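You operate a simulated robot arm through the tools that you are given. There is no shell and no other tool. Be economical: measure what you need, move in short steps, check, and stop when the job is done.

Carry out the task below with a simulated robot arm. There is one attempt and no reset: what you move stays moved.

TASK
Prime the blue ink pack in the ink dock and put it back.
Fine: latch shut for priming, free again after.
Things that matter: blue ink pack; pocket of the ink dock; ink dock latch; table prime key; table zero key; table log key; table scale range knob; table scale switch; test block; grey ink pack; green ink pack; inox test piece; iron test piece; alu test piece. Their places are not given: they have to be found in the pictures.

It is judged by the outcome, as a careful person would: the job done as asked, and still so three seconds after it is handed in. It fails if anything else is knocked over, pushed out of place, dropped, spilled or broken.

THE ROBOT
A 7-joint arm with a two-finger parallel gripper, fixed in place. Base frame: the origin is at the foot of the arm, x ahead of it, y to its left, z up. Lengths are in mm, angles in rad, forces in N, time in s.
Its first joint turns from -1.152 to 1.152 rad. Payload 1.57 kg.
Tool frame: the origin (TCP) lies between the finger pads and is the grasp point; the fingertips stand 30 mm ahead of it; z points along the fingers, y is the line along which they close. The gripper opens to 110 mm. The fingers are 24 mm wide and 12 mm thick; the gripper's body (48 by 112 mm) begins 78 mm behind the TCP.
Orientation is told as [roll, pitch, yaw] about the base's x, y, z axes, in that order, counted from this pose: with the fingers straight down and closing along the base's y, the tool's x points along the base's -x, its y along +y and its z along -z.

THE INTERFACE
- The arm moves only by the tool play_rows. Its argument "plan" is a list of rows, each a list of 7 numbers: the turn, a rotation vector about the base's x, y, z in units of 6 degrees (1.0 is 6 degrees), then the shift along the base's x, y, z in units of 30 mm (1.0 is 30 mm), then the gripper command, from -1 (fully open) to 1 (shut), values between in proportion. In form: [[ax, ay, az, x, y, z, grip], ...]. A call has 1 to 20 rows; each row shifts and turns the commanded pose from where the row before left it. A call with a number of a shift or a turn outside -1 to 1 is refused whole. A row lasts 0.2 s, in which the tool goes at most 50 mm and 0.15 rad; a call with a longer step from one row to the next is refused whole, and so is a gripper value outside its range. A pose out of reach is approached as far as the arm can. The call stops where the force on the tool passes 40 N (or 10 N more than at its start, if that is more) or the arm is blocked; 0.2 s more then pass. The fingers move at their own pace (about 108 mm/s each) and stop on an object; they squeeze with about 31 N. The grip force told is the motor's: it shows also when the fingers shut on nothing. Time passes only in rows, and 0.2 s behind the last, so rows that do not move let the fingers close. It gives the time, the measured TCP pose, the force on the tool (base axes), the opening and the grip force at its end, in the units of the frame above (readings bear some noise), and new pictures: "show" is both (left out), scene, wrist or none.
- Cameras (640 x 400 px; columns grow to the right, rows downward): "scene" is fixed at [172.8, -396.2, 1403.4]; the picture's right is [0.71, -0.70, 0.00], its down [-0.40, -0.40, -0.82] and it looks along [0.58, 0.59, -0.57] (base axes); focal length 325 px, centre (320, 200). "wrist" rides on the gripper at [-36, 0, -80] in the tool frame; the picture's right is [0.00, -1.00, 0.00], its down [0.97, 0.00, -0.24] and it looks along [0.24, 0.00, 0.97] (tool axes); focal length 218 px, centre (320, 200).
- point_at(camera, pixels): for up to 12 pixels [column, row] of the newest picture of that camera ("zoom" is the newest enlarged one), the place [x, y, z] in the base frame of the surface seen there, good to about 2 mm. No time passes.
- close_up(camera, box): a new picture of the part [left, top, right, bottom] of that camera's present view, enlarged. No time passes.
- job_done(): hands the job in; it is judged then, once.

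Work in short steps. Measure before you move; look again where a grasp or a placing could have gone wrong, and mend it. You have 80 turns and 120 pictures in all, those below and enlarged ones among them. Open the gripper and draw the arm clear of the work before you hand the job in, unless the task says otherwise; then end with one line.

The tools are called after "Emit:" by a JSON object that holds its "fn" and its "kwargs". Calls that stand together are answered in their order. play_rows: Moves the arm, as the interface text tells. Its arguments: {"type":"object","properties":{"plan":{"type":"array"},"show":{"type":"string","enum":["both","scene","wrist","none"]}},"required":["plan"]} The other tools are called the same way: point_at (camera, pixels) gives the place of the surface under pixels of a picture; close_up (camera, box) takes an enlarged picture of a part of a camera's view; job_done () hands the job in.

At the start:

```text
clock: 0.0
tcp_pos: [334.7, 67.6, 1169.9]
ee_rot: [0.0, -0.001, -0.001]
contact_force: [-1.0, -0.1, 0.4]
opening: 109.9
grip_force: 0.0
```

scene: 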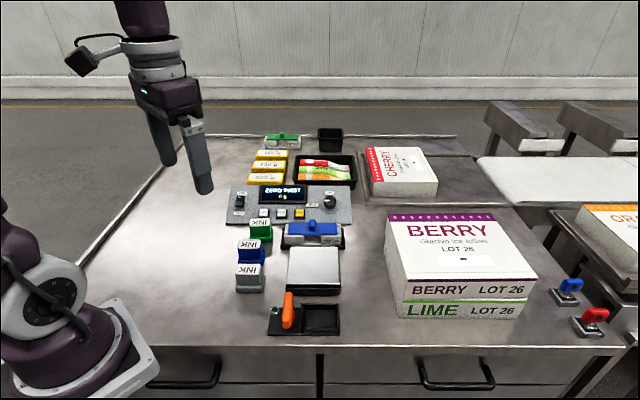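
wrist: 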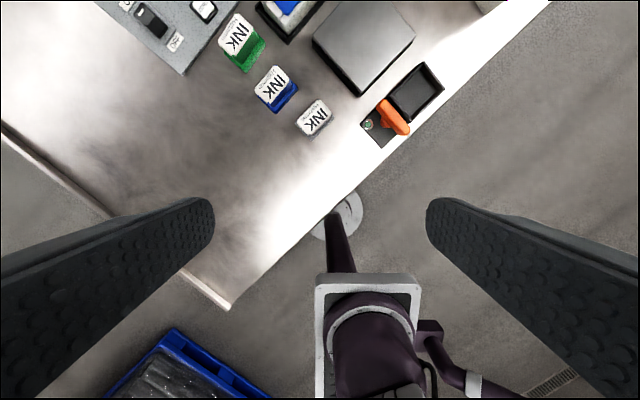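

The scene shows the ink packs around (250,260), the dock with the orange latch near (300,315), and the panel near (290,205). I enlarge these first.

Emit:
{"fn": "close_up", "kwargs": {"camera": "scene", "box": [220, 210, 360, 345]}}

Emit:
{"fn": "close_up", "kwargs": {"camera": "scene", "box": [220, 125, 360, 230]}}

Emit:
{"fn": "close_up", "kwargs": {"camera": "wrist", "box": [200, 0, 460, 160]}}

```text
2.96 times, centred on (290, 278) of scene
```

zoom: 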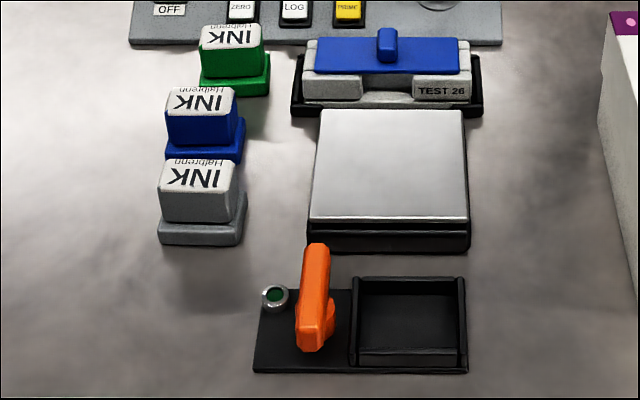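

```text
3.81 times, centred on (290, 178) of scene
```

zoom: 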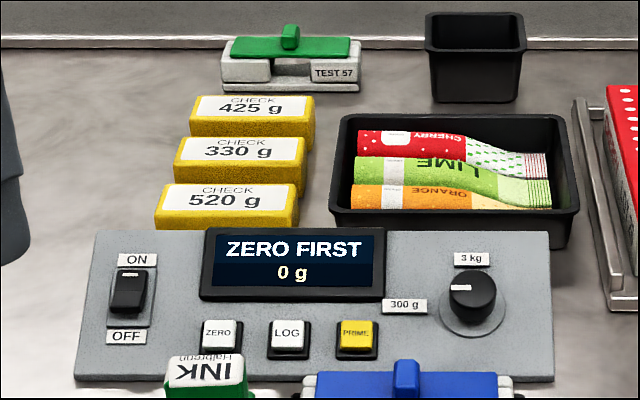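

```text
2.46 times, centred on (330, 80) of wrist
```

zoom: 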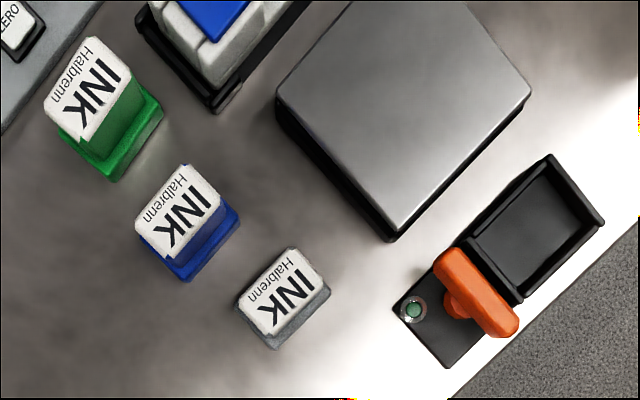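

The objects lie at about 45° to the base. I now measure the packs, pocket, latch and keys.

Emit:
{"fn": "point_at", "kwargs": {"camera": "zoom", "pixels": [[180, 163], [224, 195], [180, 252], [137, 212], [240, 212], [187, 278], [287, 290], [96, 85]]}}

Emit:
{"fn": "point_at", "kwargs": {"camera": "zoom", "pixels": [[547, 157], [602, 222], [521, 299], [472, 240], [535, 228], [450, 256], [508, 330], [413, 308], [395, 308], [447, 365], [480, 292], [458, 308]]}}

Emit:
{"fn": "point_at", "kwargs": {"camera": "scene", "pixels": [[283, 212], [265, 212], [300, 213], [241, 198], [329, 200], [289, 298], [287, 325], [293, 320], [276, 309], [320, 318], [250, 269], [249, 247]]}}

```text
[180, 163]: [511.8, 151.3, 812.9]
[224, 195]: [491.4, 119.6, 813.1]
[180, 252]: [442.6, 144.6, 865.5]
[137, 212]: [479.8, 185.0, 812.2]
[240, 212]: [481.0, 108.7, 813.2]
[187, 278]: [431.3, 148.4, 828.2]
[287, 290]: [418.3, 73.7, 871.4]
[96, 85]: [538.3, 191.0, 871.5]
```

```text
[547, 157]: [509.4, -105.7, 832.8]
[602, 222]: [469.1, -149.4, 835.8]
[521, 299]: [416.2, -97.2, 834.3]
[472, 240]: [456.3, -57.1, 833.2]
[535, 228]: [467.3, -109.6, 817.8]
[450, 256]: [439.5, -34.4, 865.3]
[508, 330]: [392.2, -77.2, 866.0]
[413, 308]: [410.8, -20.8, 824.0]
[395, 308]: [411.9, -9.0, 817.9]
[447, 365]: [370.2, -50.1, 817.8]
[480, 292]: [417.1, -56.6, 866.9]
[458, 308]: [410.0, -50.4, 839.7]
```

```text
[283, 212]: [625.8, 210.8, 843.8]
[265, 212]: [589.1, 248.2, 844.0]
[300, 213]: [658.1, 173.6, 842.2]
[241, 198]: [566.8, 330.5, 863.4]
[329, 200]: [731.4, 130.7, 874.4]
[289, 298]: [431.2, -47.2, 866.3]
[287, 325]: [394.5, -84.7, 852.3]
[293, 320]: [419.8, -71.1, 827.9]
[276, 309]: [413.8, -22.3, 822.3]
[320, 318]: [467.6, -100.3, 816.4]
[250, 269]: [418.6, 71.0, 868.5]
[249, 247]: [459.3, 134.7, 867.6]
```

The packs stand on a surface at z≈812 with tops at about 868, and the set-up is turned 45°. I move the wrist over the pack and dock area, yawed 45°, for a closer look.

Emit:
{"fn": "play_rows", "kwargs": {"plan": [[0, 0, 0.94, 0.48, -0.115, -0.667, -1], [0, 0, 0.94, 0.48, -0.115, -0.667, -1], [0, 0, 0.94, 0.48, -0.115, -0.667, -1], [0, 0, 0.94, 0.48, -0.115, -0.667, -1], [0, 0, 0.94, 0.48, -0.115, -0.667, -1], [0, 0, 0.94, 0.48, -0.115, -0.667, -1], [0, 0, 0.94, 0.48, -0.115, -0.667, -1], [0, 0, 0.92, 0.48, -0.115, -0.667, -1], [0, 0, 0, 0, 0, 0, -1]]}}

```text
clock: 2.0
tcp_pos: [450.5, 40.8, 1011.9]
ee_rot: [0.0, 0.002, 0.787]
contact_force: [0.2, 0.7, -0.2]
opening: 109.8
grip_force: 0.0
```

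scene: 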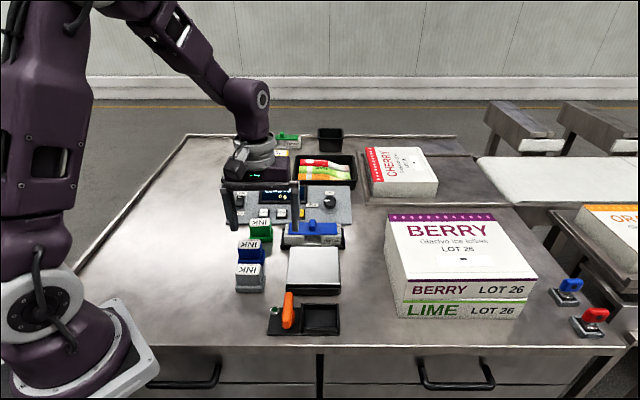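
wrist: 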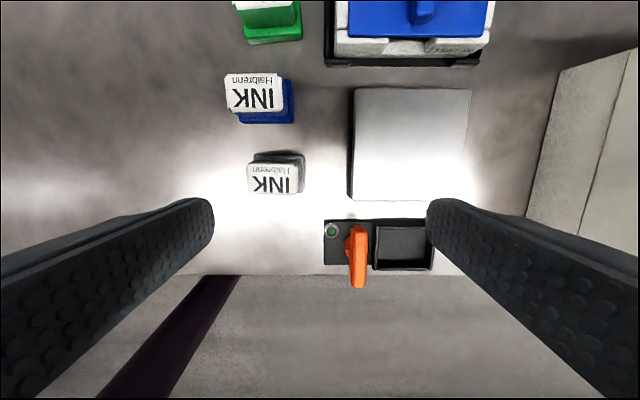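

Emit:
{"fn": "close_up", "kwargs": {"camera": "wrist", "box": [310, 200, 450, 290]}}

Emit:
{"fn": "close_up", "kwargs": {"camera": "wrist", "box": [200, 50, 340, 210]}}

```text
4.44 times, centred on (380, 245) of wrist
```

zoom: 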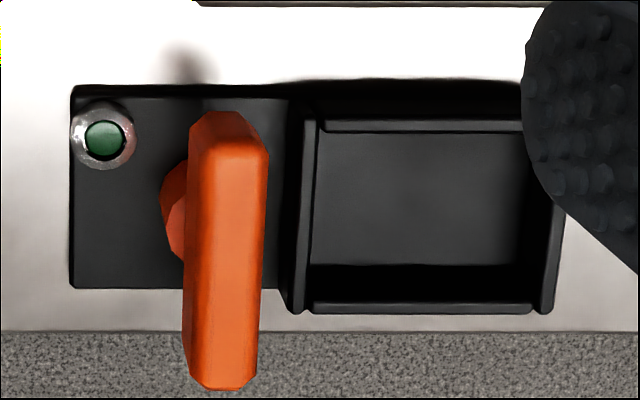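

```text
2.50 times, centred on (270, 130) of wrist
```

zoom: 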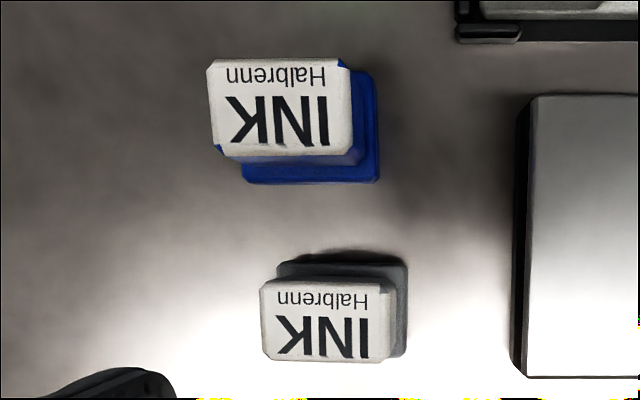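

Emit:
{"fn": "point_at", "kwargs": {"camera": "zoom", "pixels": [[246, 178], [376, 178], [371, 76], [365, 120], [216, 64], [345, 64], [348, 150], [216, 142], [280, 105], [265, 285], [385, 355], [300, 171]]}}

Emit:
{"fn": "close_up", "kwargs": {"camera": "wrist", "box": [310, 200, 450, 290]}}

Emit:
{"fn": "point_at", "kwargs": {"camera": "zoom", "pixels": [[320, 145], [320, 255], [515, 150], [420, 200], [420, 126], [420, 308], [307, 200], [545, 280], [225, 120], [225, 380], [192, 250], [262, 250]]}}

```text
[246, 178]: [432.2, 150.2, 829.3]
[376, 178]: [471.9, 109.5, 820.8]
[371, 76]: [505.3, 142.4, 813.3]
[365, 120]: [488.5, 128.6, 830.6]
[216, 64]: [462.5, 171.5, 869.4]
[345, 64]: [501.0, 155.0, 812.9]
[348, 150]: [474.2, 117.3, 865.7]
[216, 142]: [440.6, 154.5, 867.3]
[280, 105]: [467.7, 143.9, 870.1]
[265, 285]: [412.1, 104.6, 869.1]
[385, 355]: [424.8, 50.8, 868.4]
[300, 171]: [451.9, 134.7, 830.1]
```

```text
4.44 times, centred on (380, 245) of wrist
```

zoom: 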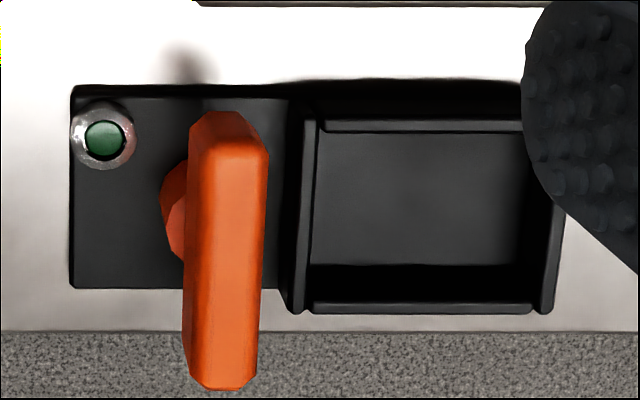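

```text
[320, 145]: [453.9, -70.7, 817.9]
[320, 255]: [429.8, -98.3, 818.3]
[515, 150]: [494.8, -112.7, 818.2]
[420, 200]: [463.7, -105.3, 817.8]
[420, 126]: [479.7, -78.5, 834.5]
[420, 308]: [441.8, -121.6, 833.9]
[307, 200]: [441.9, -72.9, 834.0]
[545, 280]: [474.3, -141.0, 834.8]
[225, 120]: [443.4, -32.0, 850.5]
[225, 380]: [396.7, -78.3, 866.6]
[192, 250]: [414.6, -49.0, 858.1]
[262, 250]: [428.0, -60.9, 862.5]
```

The blue pack's body is about 52×34 mm, centred near (468,146), flange top z≈830. The pocket centre is near (463,-102) and the latch is a T-handle at about (418,-57). I move above the blue pack and stop to check alignment.

Emit:
{"fn": "play_rows", "kwargs": {"plan": [[0, 0, 0, 0.117, 0.7, -0.35, -0.45], [0, 0, 0, 0.117, 0.7, -0.35, -0.45], [0, 0, 0, 0.117, 0.7, -0.35, -0.45], [0, 0, 0, 0.117, 0.7, -0.35, -0.45], [0, 0, 0, 0.117, 0.7, -0.65, -0.45], [0, 0, 0, 0, 0, -0.3, -0.45], [0, 0, 0, 0, 0, 0, -0.45]]}}

```text
clock: 3.6
tcp_pos: [471.1, 145.0, 939.7]
ee_rot: [0.002, -0.001, 0.785]
contact_force: [-0.3, -0.4, 0.1]
opening: 79.7
grip_force: 0.0
```

scene: 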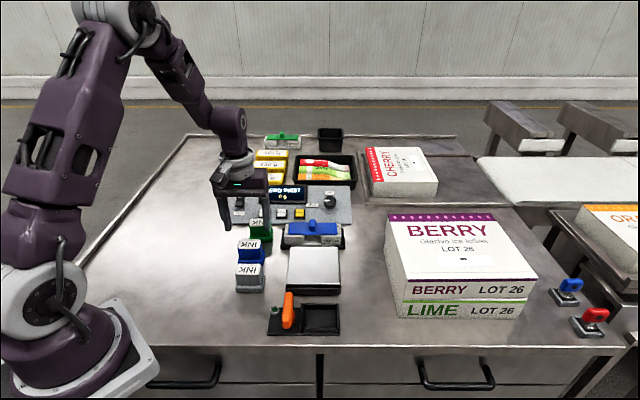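
wrist: 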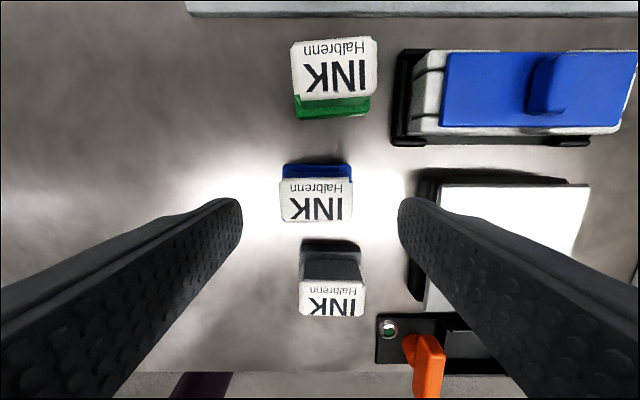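

Emit:
{"fn": "close_up", "kwargs": {"camera": "wrist", "box": [270, 150, 370, 230]}}

Emit:
{"fn": "point_at", "kwargs": {"camera": "wrist", "pixels": [[283, 182], [350, 183], [349, 220], [284, 219], [316, 200], [286, 167], [349, 167]]}}

```text
5.00 times, centred on (320, 190) of wrist
```

zoom: 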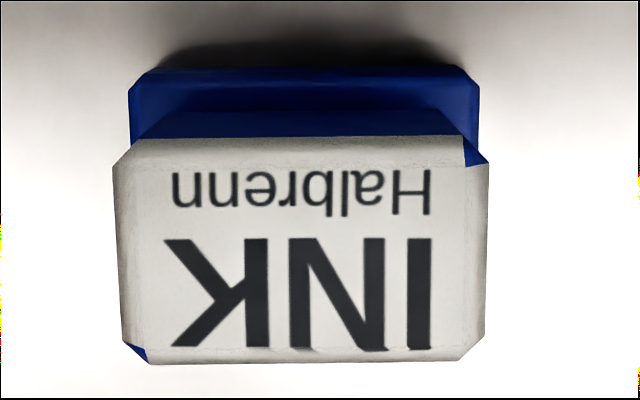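

```text
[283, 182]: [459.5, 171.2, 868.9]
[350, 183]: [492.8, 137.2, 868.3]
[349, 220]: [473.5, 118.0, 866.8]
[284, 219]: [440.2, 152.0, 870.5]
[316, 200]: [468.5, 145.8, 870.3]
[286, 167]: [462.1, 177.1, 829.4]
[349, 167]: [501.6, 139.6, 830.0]
```

The pack is square with the gripper; its centre measures about (466.7,144.2). I descend to TCP z≈866, fingertips just above the flange, without closing yet.

Emit:
{"fn": "play_rows", "kwargs": {"plan": [[0, 0, 0, 0, 0, -0.6, -0.45], [0, 0, 0, 0, 0, -0.6, -0.45], [0, 0, 0, 0, 0, -0.6, -0.45], [0, 0, 0, 0, 0, -0.6, -0.45], [0, 0, 0, 0, 0, 0, -0.45]], "show": "wrist"}}

```text
clock: 4.8
tcp_pos: [469.0, 142.6, 866.5]
ee_rot: [0.001, -0.001, 0.786]
contact_force: [0.1, 0.7, 0.6]
opening: 79.4
grip_force: 0.1
```

wrist: 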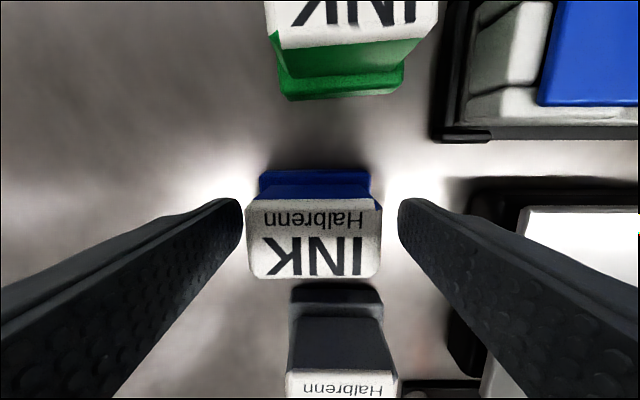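

The pack sits about 2 mm left of the finger mid-line (column 314 against 320). I shift by that, close, and look before lifting.

Emit:
{"fn": "play_rows", "kwargs": {"plan": [[0, 0, 0, -0.05, 0.05, 0, -0.45], [0, 0, 0, 0, 0, 0, 0.3], [0, 0, 0, 0, 0, 0, 0.3], [0, 0, 0, 0, 0, 0, 0.3]], "show": "wrist"}}

```text
clock: 5.8
tcp_pos: [466.6, 145.8, 867.5]
ee_rot: [0.001, 0.0, 0.787]
contact_force: [-0.1, 0.8, 1.4]
opening: 53.5
grip_force: 31.2
```

wrist: 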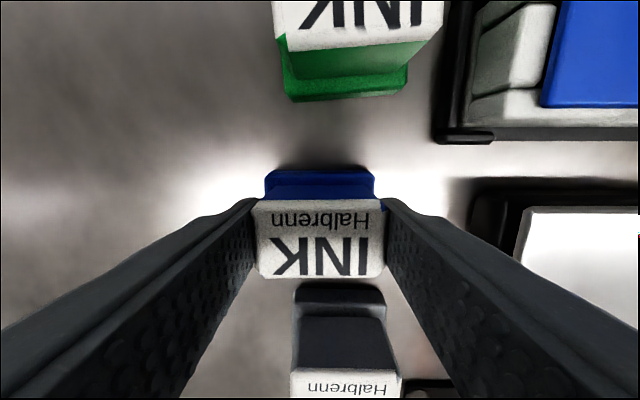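

Held at 53.5 mm opening. I lift 90 mm straight up and check.

Emit:
{"fn": "play_rows", "kwargs": {"plan": [[0, 0, 0, 0, 0, 0.5, 0.3], [0, 0, 0, 0, 0, 0.5, 0.3], [0, 0, 0, 0, 0, 1, 0.3], [0, 0, 0, 0, 0, 1, 0.3], [0, 0, 0, 0, 0, 0, 0.3]]}}

Emit:
{"fn": "close_up", "kwargs": {"camera": "scene", "box": [260, 280, 350, 340]}}

```text
clock: 7.0
tcp_pos: [467.0, 146.8, 957.9]
ee_rot: [0.002, 0.001, 0.786]
contact_force: [0.7, 0.0, -2.3]
opening: 53.4
grip_force: 30.4
```

scene: 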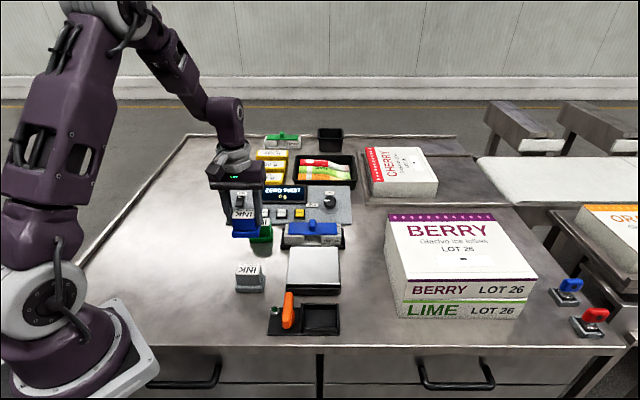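
wrist: 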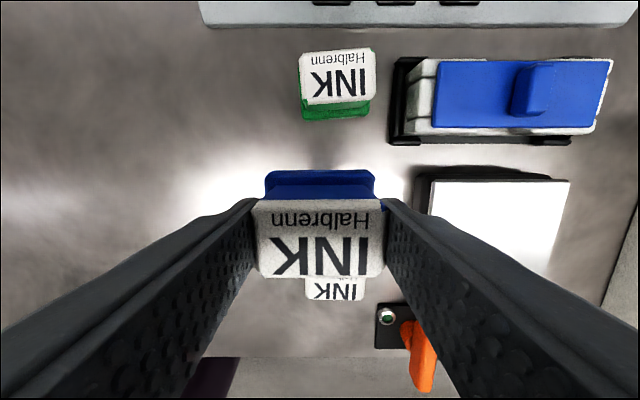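

```text
6.67 times, centred on (305, 310) of scene
```

zoom: 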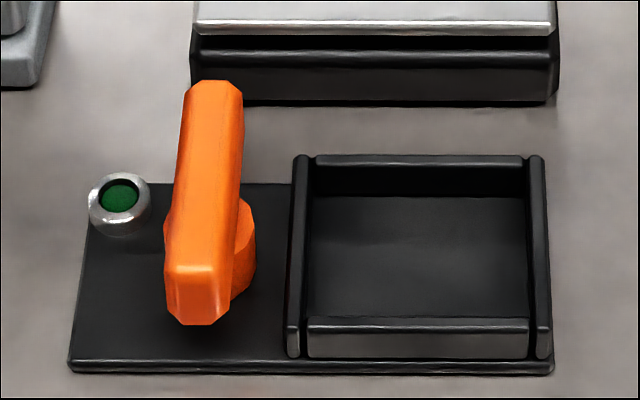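

Emit:
{"fn": "point_at", "kwargs": {"camera": "zoom", "pixels": [[304, 165], [294, 350], [536, 165], [543, 350], [420, 162], [420, 324], [308, 250], [532, 250], [420, 198], [250, 230], [245, 280], [250, 250]]}}

```text
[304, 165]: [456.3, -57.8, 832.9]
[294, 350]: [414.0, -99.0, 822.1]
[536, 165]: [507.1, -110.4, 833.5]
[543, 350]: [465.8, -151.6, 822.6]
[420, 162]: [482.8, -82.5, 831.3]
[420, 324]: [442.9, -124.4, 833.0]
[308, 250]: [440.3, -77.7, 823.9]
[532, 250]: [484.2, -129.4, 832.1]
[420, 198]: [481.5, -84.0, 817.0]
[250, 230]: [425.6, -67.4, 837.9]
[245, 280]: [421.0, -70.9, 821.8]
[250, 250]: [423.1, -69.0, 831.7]
```

The pocket is measured: inner about 67×53 mm, centre near (463.5,-102). I carry the pack over at height and come to just above the walls.

Emit:
{"fn": "play_rows", "kwargs": {"plan": [[0, 0, 0, -0.009, -0.9, 0, 0.3], [0, 0, 0, -0.009, -0.9, 0, 0.3], [0, 0, 0, -0.009, -0.9, 0, 0.3], [0, 0, 0, -0.009, -0.9, 0, 0.3], [0, 0, 0, -0.009, -0.9, 0, 0.3], [0, 0, 0, -0.009, -0.9, 0, 0.3], [0, 0, 0, -0.009, -0.9, 0, 0.3], [0, 0, 0, -0.009, -0.9, 0, 0.3], [0, 0, 0, -0.009, -0.9, 0, 0.3], [0, 0, 0, 0, -0.19, -0.6, 0.3], [0, 0, 0, 0, 0, -0.7, 0.3], [0, 0, 0, 0, 0, -0.6, 0.3], [0, 0, 0, 0, 0, 0, 0.3]]}}

Emit:
{"fn": "close_up", "kwargs": {"camera": "scene", "box": [250, 250, 370, 340]}}

```text
clock: 9.8
tcp_pos: [463.4, -99.0, 899.1]
ee_rot: [-0.001, -0.001, 0.786]
contact_force: [-0.7, 0.3, -1.8]
opening: 53.4
grip_force: 31.3
```

scene: 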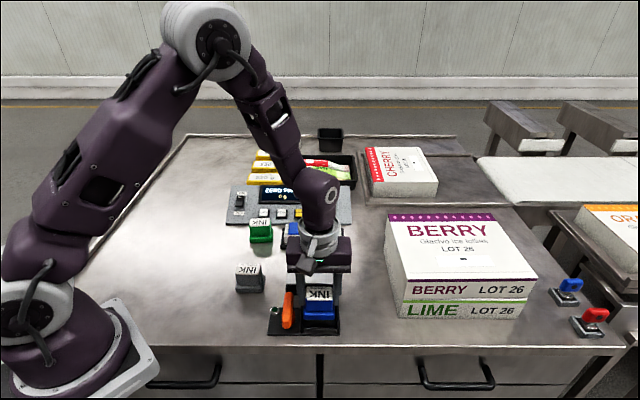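
wrist: 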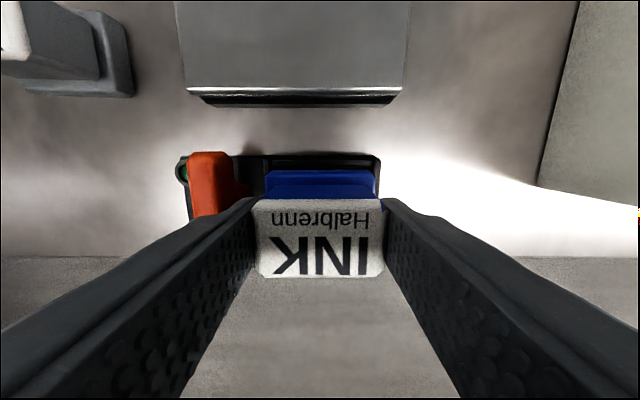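

```text
4.44 times, centred on (310, 295) of scene
```

zoom: 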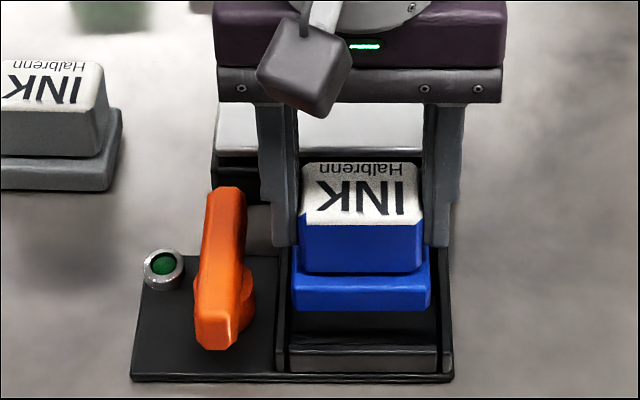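

Emit:
{"fn": "point_at", "kwargs": {"camera": "zoom", "pixels": [[296, 290], [427, 290], [360, 278], [360, 306], [288, 355], [446, 355], [360, 350], [287, 300], [440, 300]]}}

```text
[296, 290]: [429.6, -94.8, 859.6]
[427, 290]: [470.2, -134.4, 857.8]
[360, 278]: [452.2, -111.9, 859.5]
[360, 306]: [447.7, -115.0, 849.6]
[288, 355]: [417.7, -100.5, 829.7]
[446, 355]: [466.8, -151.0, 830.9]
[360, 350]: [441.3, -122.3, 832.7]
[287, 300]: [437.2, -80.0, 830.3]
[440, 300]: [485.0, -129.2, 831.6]
```

The flange centre is (u≈399, v≈256) against the pocket's (400, 254.5), so I correct by about 1.5 mm and lower slowly into the pocket.

Emit:
{"fn": "play_rows", "kwargs": {"plan": [[0, 0, 0, -0.017, -0.053, 0, 0.3], [0, 0, 0, 0, 0, -0.3, 0.3], [0, 0, 0, 0, 0, -0.3, 0.3], [0, 0, 0, 0, 0, -0.2, 0.3], [0, 0, 0, 0, 0, -0.08, 0.3], [0, 0, 0, 0, 0, 0, 0.3]]}}

Emit:
{"fn": "close_up", "kwargs": {"camera": "scene", "box": [250, 250, 370, 340]}}

```text
clock: 11.2
tcp_pos: [463.0, -101.8, 875.1]
ee_rot: [0.0, 0.0, 0.785]
contact_force: [1.0, -0.8, -1.3]
opening: 53.2
grip_force: 31.4
```

scene: 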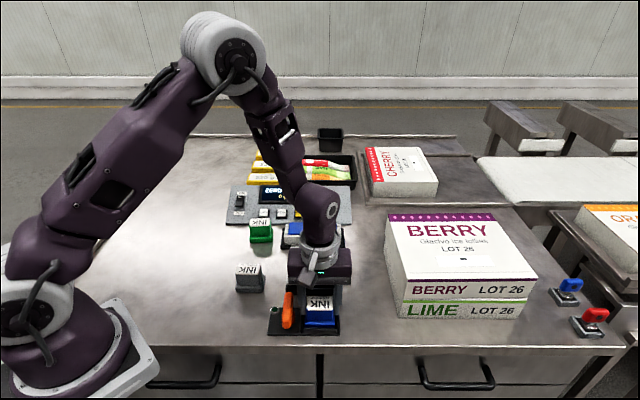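
wrist: 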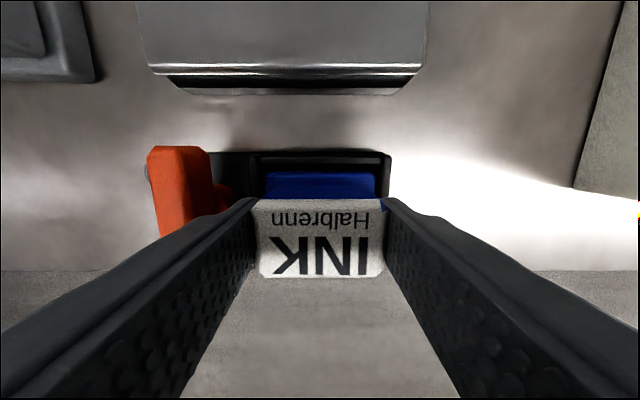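

```text
4.44 times, centred on (310, 295) of scene
```

zoom: 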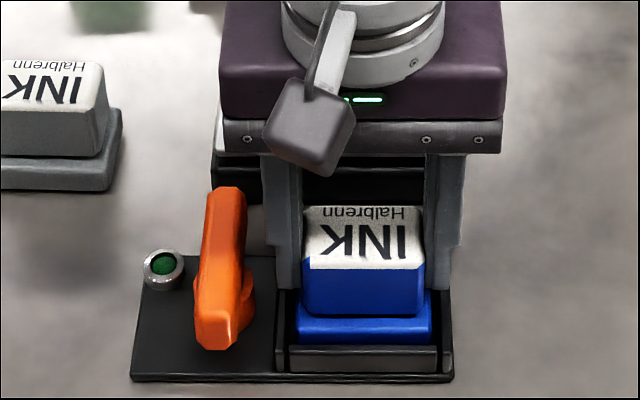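

The pack is inside the walls and just above the floor. I ease down to contact.

Emit:
{"fn": "play_rows", "kwargs": {"plan": [[0, 0, 0, 0, 0, -0.05, 0.3], [0, 0, 0, 0, 0, -0.04, 0.3]], "show": "none"}}

```text
clock: 11.8
tcp_pos: [462.8, -102.8, 873.8]
ee_rot: [-0.002, -0.001, 0.784]
contact_force: [-2.4, 2.5, 11.2]
opening: 53.2
grip_force: 30.8
stopped in row 2: the force on the tool passed its limit (the readings are from after the stop); the commanded pose is now the measured one
```

Contact with the floor. I open to 62 mm (keeping off the latch) and rise straight up.

Emit:
{"fn": "play_rows", "kwargs": {"plan": [[0, 0, 0, 0, 0, 0, -0.13], [0, 0, 0, 0, 0, 0, -0.13], [0, 0, 0, 0, 0, 0.3, -0.13], [0, 0, 0, 0, 0, 0.6, -0.13], [0, 0, 0, 0, 0, 0.9, -0.13], [0, 0, 0, 0, 0, 1, -0.13], [0, 0, 0, 0, 0, 0, -0.13]]}}

Emit:
{"fn": "close_up", "kwargs": {"camera": "scene", "box": [250, 250, 370, 340]}}

```text
clock: 13.4
tcp_pos: [462.5, -103.5, 957.2]
ee_rot: [-0.003, 0.0, 0.784]
contact_force: [0.3, 0.5, -0.1]
opening: 62.2
grip_force: 0.0
```

scene: 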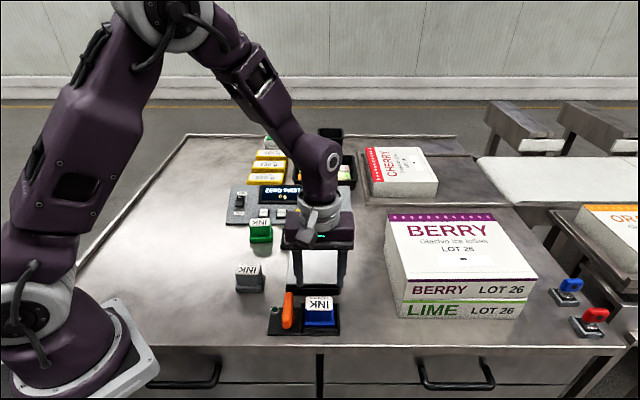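
wrist: 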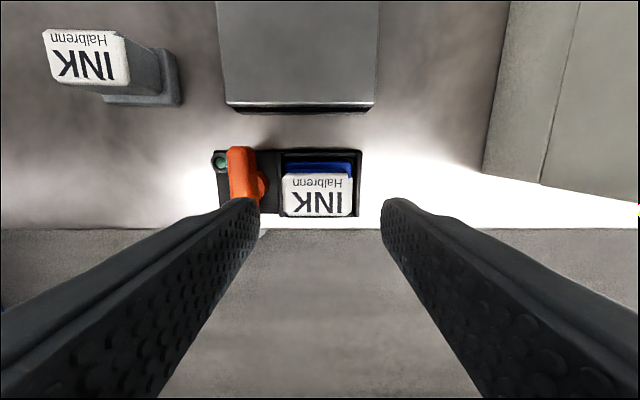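

```text
4.44 times, centred on (310, 295) of scene
```

zoom: 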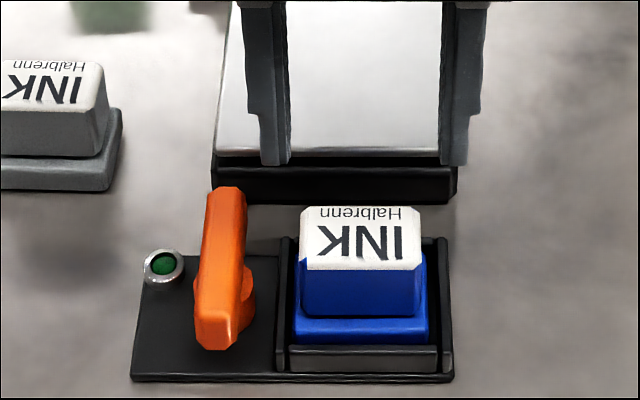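

The pack is seated. Now I measure the latch handle and the gap to the pack precisely.

Emit:
{"fn": "point_at", "kwargs": {"camera": "zoom", "pixels": [[222, 192], [212, 308], [205, 250], [238, 250], [306, 235], [306, 290], [250, 290], [215, 330], [232, 335], [196, 300]]}}

Emit:
{"fn": "close_up", "kwargs": {"camera": "wrist", "box": [200, 130, 380, 240]}}

Emit:
{"fn": "point_at", "kwargs": {"camera": "wrist", "pixels": [[240, 149], [231, 170], [255, 170], [242, 193], [264, 185], [284, 195], [349, 195]]}}

```text
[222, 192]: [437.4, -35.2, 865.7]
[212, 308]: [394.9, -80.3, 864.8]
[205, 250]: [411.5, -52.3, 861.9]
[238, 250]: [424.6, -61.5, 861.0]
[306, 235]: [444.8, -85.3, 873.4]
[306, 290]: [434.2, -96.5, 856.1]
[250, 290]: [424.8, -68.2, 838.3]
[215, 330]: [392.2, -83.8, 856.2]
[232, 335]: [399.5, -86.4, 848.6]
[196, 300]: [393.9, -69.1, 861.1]
```

```text
3.56 times, centred on (290, 185) of wrist
```

zoom: 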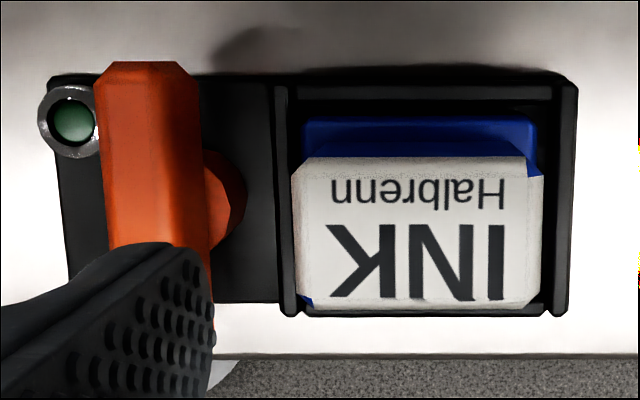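

```text
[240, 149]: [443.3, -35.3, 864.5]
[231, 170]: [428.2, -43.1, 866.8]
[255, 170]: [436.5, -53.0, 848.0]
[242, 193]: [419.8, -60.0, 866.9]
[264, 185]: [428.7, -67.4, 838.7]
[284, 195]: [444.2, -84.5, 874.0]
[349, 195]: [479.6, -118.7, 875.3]
```

The handle is centred near (418.2,-59), 18 mm wide, top z≈866, underside ≈848. I narrow the gripper to 34 mm, move above it, and descend to z≈905 to check first.

Emit:
{"fn": "play_rows", "kwargs": {"plan": [[0, 0, 0, -0.5, 0.5, 0, 0.38], [0, 0, 0, -0.5, 0.5, 0, 0.38], [0, 0, 0, -0.487, 0.46, 0, 0.38], [0, 0, 0, 0, 0, -0.8, 0.38], [0, 0, 0, 0, 0, -0.8, 0.38], [0, 0, 0, 0, 0, 0, 0.38]]}}

Emit:
{"fn": "close_up", "kwargs": {"camera": "wrist", "box": [240, 130, 420, 240]}}

```text
clock: 14.8
tcp_pos: [420.2, -59.7, 908.3]
ee_rot: [-0.004, 0.0, 0.784]
contact_force: [-0.4, 0.1, 0.2]
opening: 34.0
grip_force: 0.1
```

scene: 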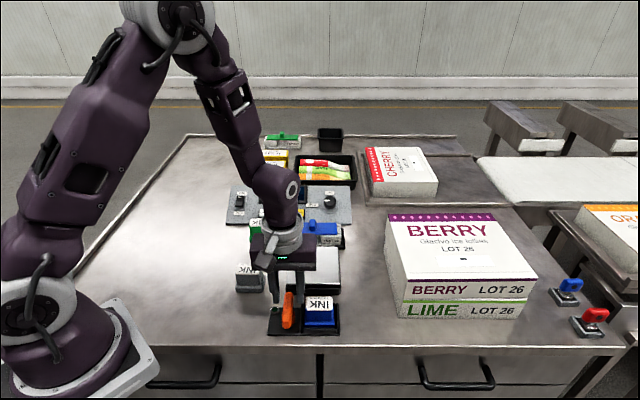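
wrist: 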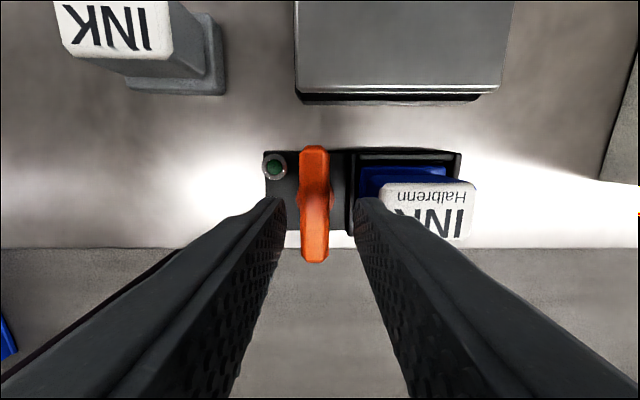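

```text
3.56 times, centred on (330, 185) of wrist
```

zoom: 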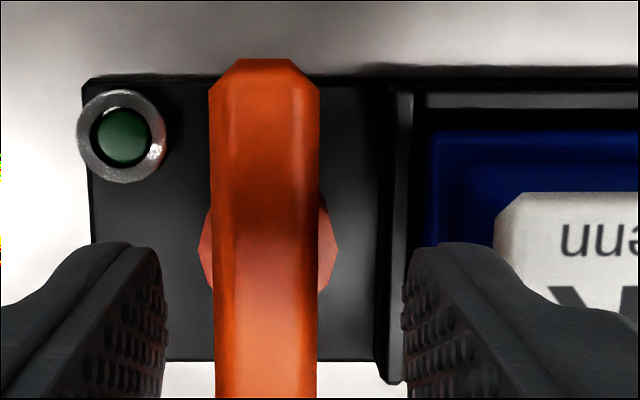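

The handle sits about 2–3 mm left of the finger mid-line (314 vs 320). I correct, descend and close on it.

Emit:
{"fn": "play_rows", "kwargs": {"plan": [[0, 0, 0, -0.055, 0.055, 0, 0.38], [0, 0, 0, 0, 0, -0.5, 0.38], [0, 0, 0, 0, 0, -0.5, 0.38], [0, 0, 0, 0, 0, 0, 0.38], [0, 0, 0, 0, 0, 0, 0.9], [0, 0, 0, 0, 0, 0, 0.9]]}}

Emit:
{"fn": "close_up", "kwargs": {"camera": "scene", "box": [250, 250, 370, 340]}}

```text
clock: 16.2
tcp_pos: [417.7, -56.5, 879.4]
ee_rot: [-0.002, 0.001, 0.785]
contact_force: [2.7, -4.5, -9.4]
opening: 17.8
grip_force: 32.6
```

scene: 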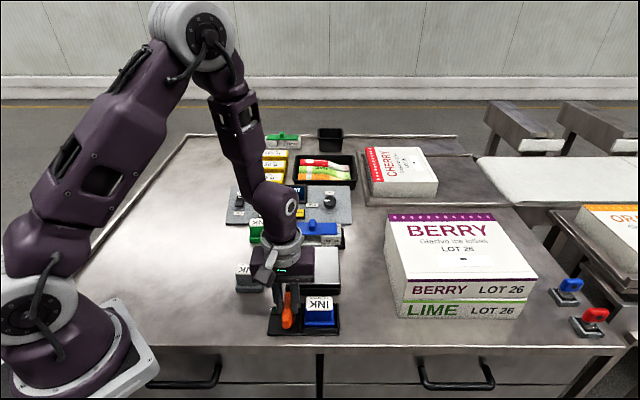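
wrist: 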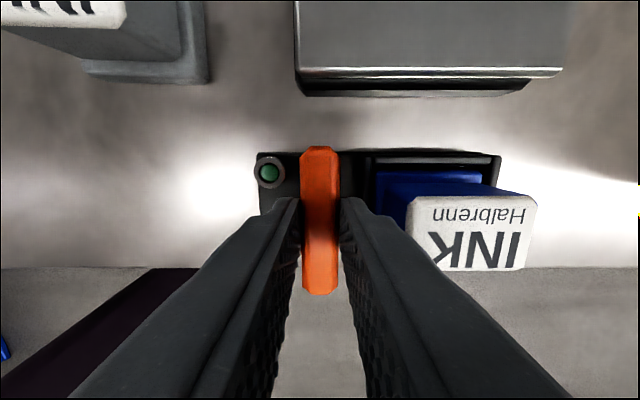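

```text
4.44 times, centred on (310, 295) of scene
```

zoom: 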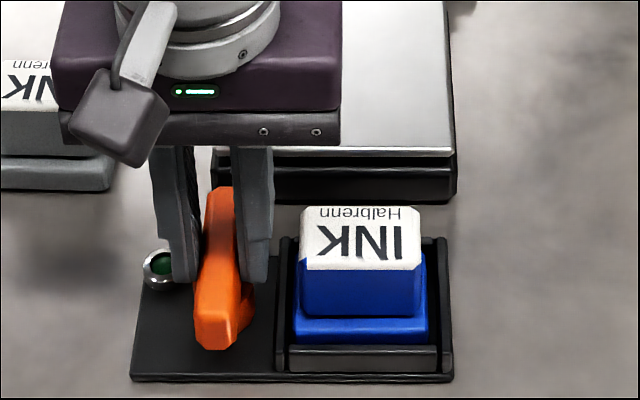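

Gripped at 17.8 mm. I try a small clockwise turn (−12°) to learn whether the latch yields this way.

Emit:
{"fn": "play_rows", "kwargs": {"plan": [[0, 0, -1, 0, 0, 0, 0.9], [0, 0, -1, 0, 0, 0, 0.9]], "show": "wrist"}}

Emit:
{"fn": "close_up", "kwargs": {"camera": "scene", "box": [250, 250, 370, 340]}}

```text
clock: 16.8
tcp_pos: [418.6, -57.0, 878.0]
ee_rot: [-0.003, -0.004, 0.575]
contact_force: [4.3, -8.8, 31.5]
opening: 18.2
grip_force: 32.3
```

wrist: 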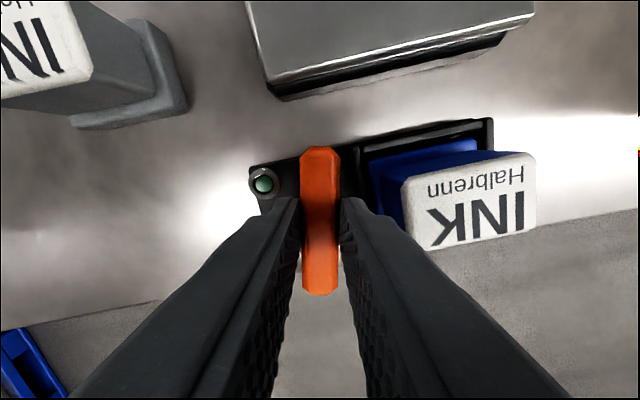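

```text
4.44 times, centred on (310, 295) of scene
```

zoom: 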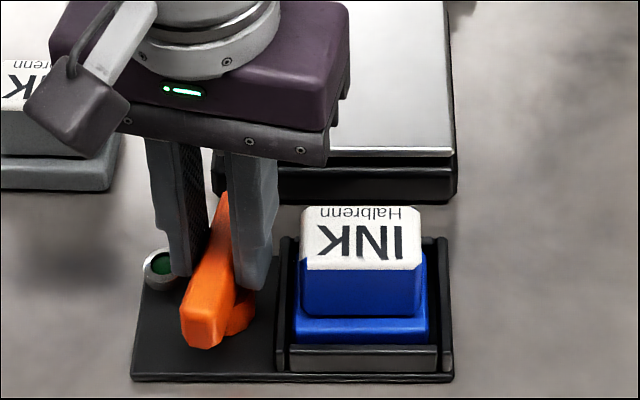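

The handle turns with the gripper, but an upward force of 31 N has appeared. I raise 1 mm and read again.

Emit:
{"fn": "play_rows", "kwargs": {"plan": [[0, 0, 0, 0, 0, 0.03, 0.9]], "show": "none"}}

```text
clock: 17.2
tcp_pos: [417.3, -56.8, 878.4]
ee_rot: [-0.001, 0.0, 0.574]
contact_force: [5.1, -12.7, -3.1]
opening: 17.8
grip_force: 32.9
```

Emit:
{"fn": "play_rows", "kwargs": {"plan": [[0, 0, -1, 0.01, -0.03, 0, 0.9], [0, 0, -1, 0, 0, 0, 0.9]], "show": "none"}}

```text
clock: 17.8
tcp_pos: [418.7, -57.8, 877.6]
ee_rot: [-0.001, 0.002, 0.366]
contact_force: [7.7, 0.5, -27.6]
opening: 17.3
grip_force: 32.1
```

Emit:
{"fn": "play_rows", "kwargs": {"plan": [[0, 0, 0, 0.01, 0, -0.02, 0.9], [0, 0, -0.7, 0, 0, 0, 0.9], [0, 0, -0.7, 0, 0, 0, 0.9], [0, 0, 0, 0, 0, 0, 0.9]], "show": "wrist"}}

Emit:
{"fn": "close_up", "kwargs": {"camera": "scene", "box": [250, 250, 370, 340]}}

```text
clock: 18.8
tcp_pos: [418.3, -57.9, 880.3]
ee_rot: [-0.003, 0.001, 0.218]
contact_force: [0.1, 4.0, -32.2]
opening: 18.0
grip_force: 32.6
```

wrist: 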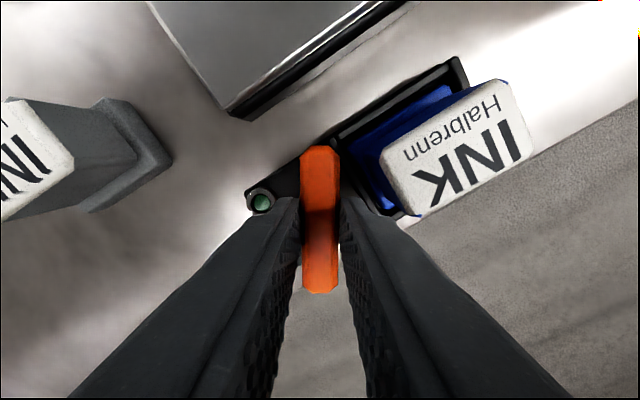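

```text
4.44 times, centred on (310, 295) of scene
```

zoom: 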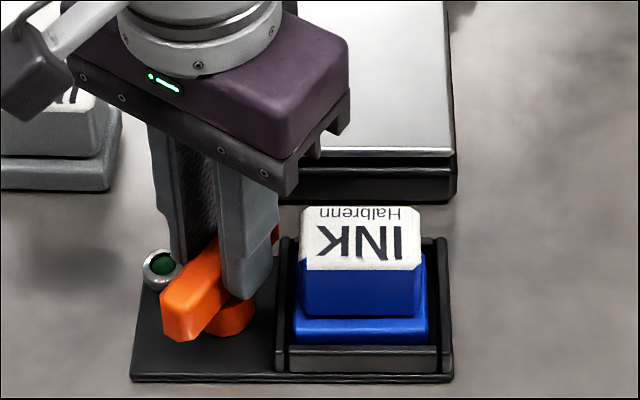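

It turns well (now ~32°); the tool is pulled down by 32 N, so I lower 1.5 mm and continue in steps.

Emit:
{"fn": "play_rows", "kwargs": {"plan": [[0, 0, 0, 0, 0, -0.04, 0.9], [0, 0, -0.7, 0, 0, 0, 0.9], [0, 0, -0.7, 0, 0, 0, 0.9], [0, 0, -0.7, 0, 0, 0, 0.9], [0, 0, 0, 0, 0, 0, 0.9]], "show": "none"}}

```text
clock: 20.0
tcp_pos: [417.0, -57.8, 878.2]
ee_rot: [-0.002, 0.001, -0.001]
contact_force: [-5.0, 13.2, -18.4]
opening: 18.0
grip_force: 32.8
```

Now at 45°, side force (−5, 13): I shift slightly with it and continue.

Emit:
{"fn": "play_rows", "kwargs": {"plan": [[0, 0, 0, -0.01, 0.03, -0.02, 0.9], [0, 0, -0.7, 0, 0, 0, 0.9], [0, 0, -0.7, 0, 0, 0, 0.9], [0, 0, -0.7, 0, 0, 0, 0.9], [0, 0, 0, 0, 0, 0, 0.9]], "show": "wrist"}}

Emit:
{"fn": "close_up", "kwargs": {"camera": "scene", "box": [250, 250, 370, 340]}}

```text
clock: 21.2
tcp_pos: [418.0, -58.7, 878.2]
ee_rot: [-0.004, -0.002, -0.222]
contact_force: [-8.1, -12.4, 31.8]
opening: 18.1
grip_force: 32.5
```

wrist: 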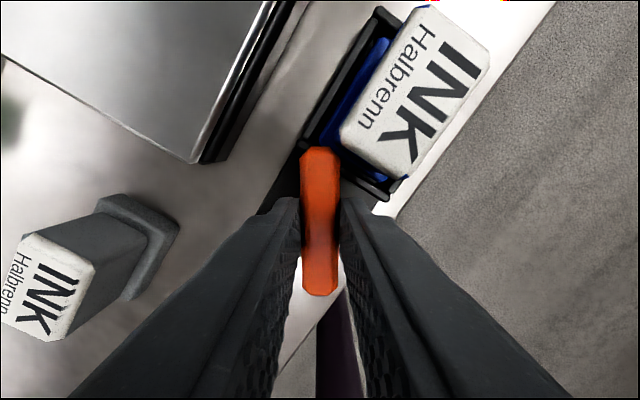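

```text
4.44 times, centred on (310, 295) of scene
```

zoom: 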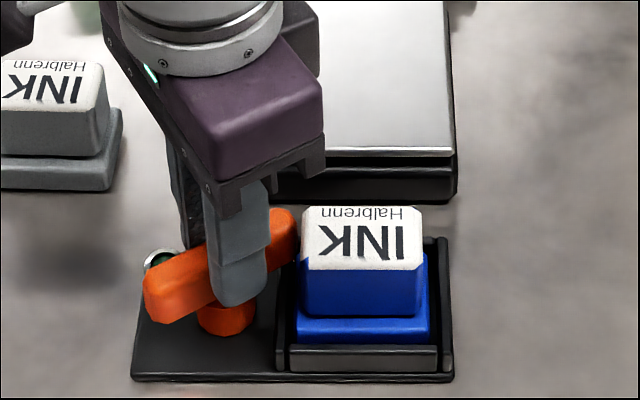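

At 58°, no obstruction seen; the pack is unmoved. I relieve 1 mm upward and continue.

Emit:
{"fn": "play_rows", "kwargs": {"plan": [[0, 0, 0, -0.01, -0.02, 0.03, 0.9], [0, 0, -0.7, 0, 0, 0, 0.9], [0, 0, -0.7, 0, 0, 0, 0.9], [0, 0, 0, 0, 0, 0, 0.9]], "show": "none"}}

```text
clock: 22.2
tcp_pos: [418.0, -59.0, 878.1]
ee_rot: [-0.001, 0.001, -0.367]
contact_force: [8.8, -11.3, -25.7]
opening: 18.2
grip_force: 32.8
```

Emit:
{"fn": "play_rows", "kwargs": {"plan": [[0, 0, 0, 0.01, -0.02, -0.02, 0.9], [0, 0, -0.7, 0, 0, 0, 0.9], [0, 0, -0.7, 0, 0, 0, 0.9], [0, 0, 0, 0, 0, 0, 0.9]], "show": "wrist"}}

Emit:
{"fn": "close_up", "kwargs": {"camera": "scene", "box": [250, 250, 370, 340]}}

```text
clock: 23.2
tcp_pos: [418.9, -59.1, 877.7]
ee_rot: [-0.002, -0.002, -0.514]
contact_force: [6.6, -2.0, -6.3]
opening: 17.8
grip_force: 32.8
```

wrist: 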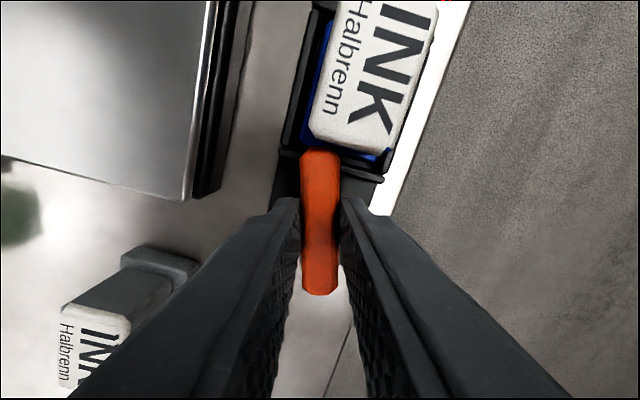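

```text
4.44 times, centred on (310, 295) of scene
```

zoom: 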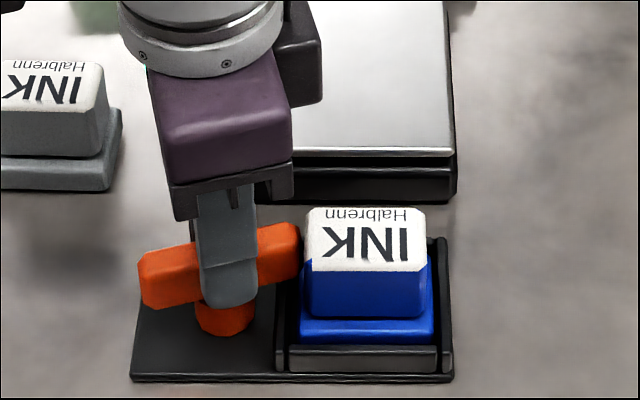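

At 74° the handle end touches the pack lightly (pack's left edge 303→306 in the zoom, within the pocket). I continue to 90°.

Emit:
{"fn": "play_rows", "kwargs": {"plan": [[0, 0, -0.7, 0, 0, 0, 0.9], [0, 0, -0.7, 0, 0, 0, 0.9], [0, 0, 0, 0, 0, 0, 0.9]], "show": "none"}}

```text
clock: 24.0
tcp_pos: [418.8, -58.6, 878.6]
ee_rot: [-0.002, 0.001, -0.658]
contact_force: [8.3, 2.1, 6.2]
opening: 17.7
grip_force: 33.0
```

Emit:
{"fn": "play_rows", "kwargs": {"plan": [[0, 0, -0.7, 0.01, 0, 0, 0.9], [0, 0, -0.6, 0, 0, 0, 0.9], [0, 0, 0, 0, 0, 0, 0.9]], "show": "wrist"}}

Emit:
{"fn": "close_up", "kwargs": {"camera": "scene", "box": [250, 250, 370, 340]}}

```text
clock: 24.8
tcp_pos: [416.9, -58.2, 878.4]
ee_rot: [-0.001, 0.0, -0.795]
contact_force: [9.1, 11.7, 7.2]
opening: 18.2
grip_force: 32.4
```

wrist: 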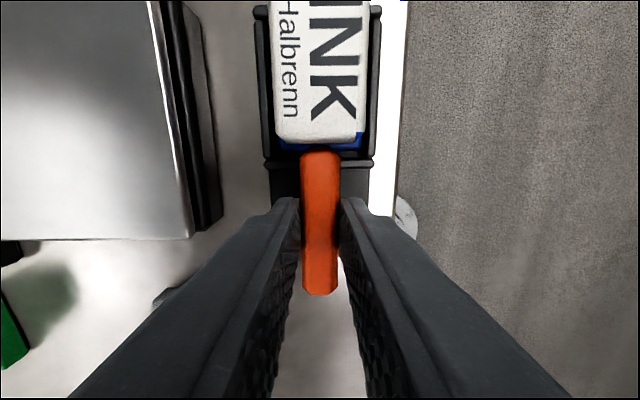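

```text
4.44 times, centred on (310, 295) of scene
```

zoom: 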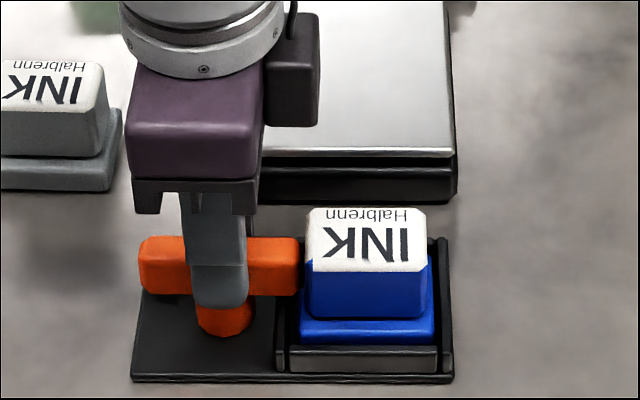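

The handle is at 90°, over the pocket wall. I release and rise to see the latch and lamp.

Emit:
{"fn": "play_rows", "kwargs": {"plan": [[0, 0, 0, 0, 0, 0, 0.4], [0, 0, 0, 0, 0, 0, 0.4], [0, 0, 0, 0, 0, 0.5, 0.4], [0, 0, 0, 0, 0, 1, 0.4], [0, 0, 0, 0, 0, 1, 0.4], [0, 0, 0, 0, 0, 1, 0.4], [0, 0, 0, 0, 0, 0, 0.4]]}}

Emit:
{"fn": "close_up", "kwargs": {"camera": "scene", "box": [250, 250, 370, 340]}}

Emit:
{"fn": "close_up", "kwargs": {"camera": "wrist", "box": [220, 80, 420, 260]}}

```text
clock: 26.4
tcp_pos: [417.3, -58.0, 981.1]
ee_rot: [-0.001, 0.001, -0.797]
contact_force: [0.0, -0.6, 0.1]
opening: 33.0
grip_force: 0.0
```

scene: 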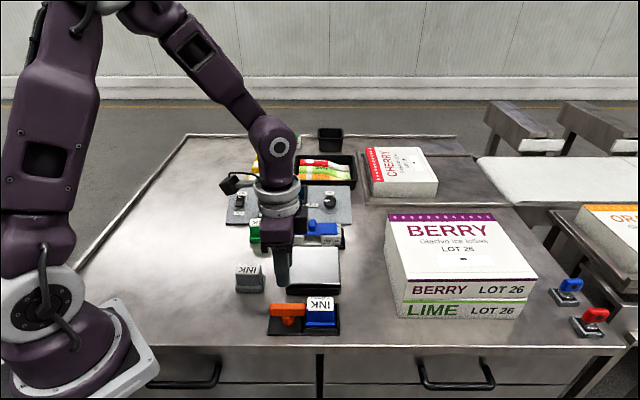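
wrist: 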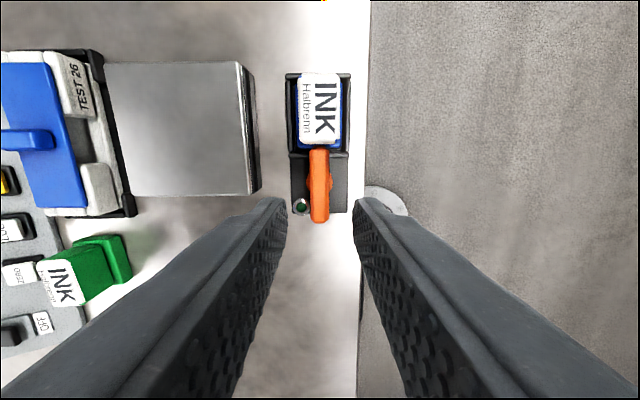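

```text
4.44 times, centred on (310, 295) of scene
```

zoom: 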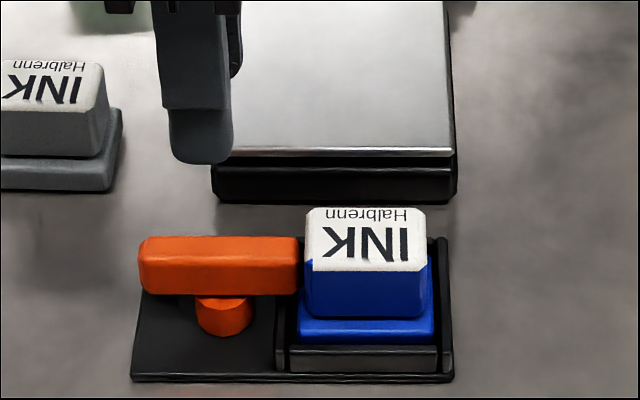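

```text
2.22 times, centred on (320, 170) of wrist
```

zoom: 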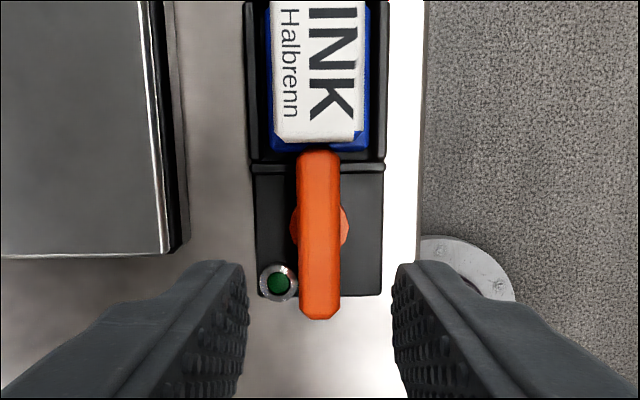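

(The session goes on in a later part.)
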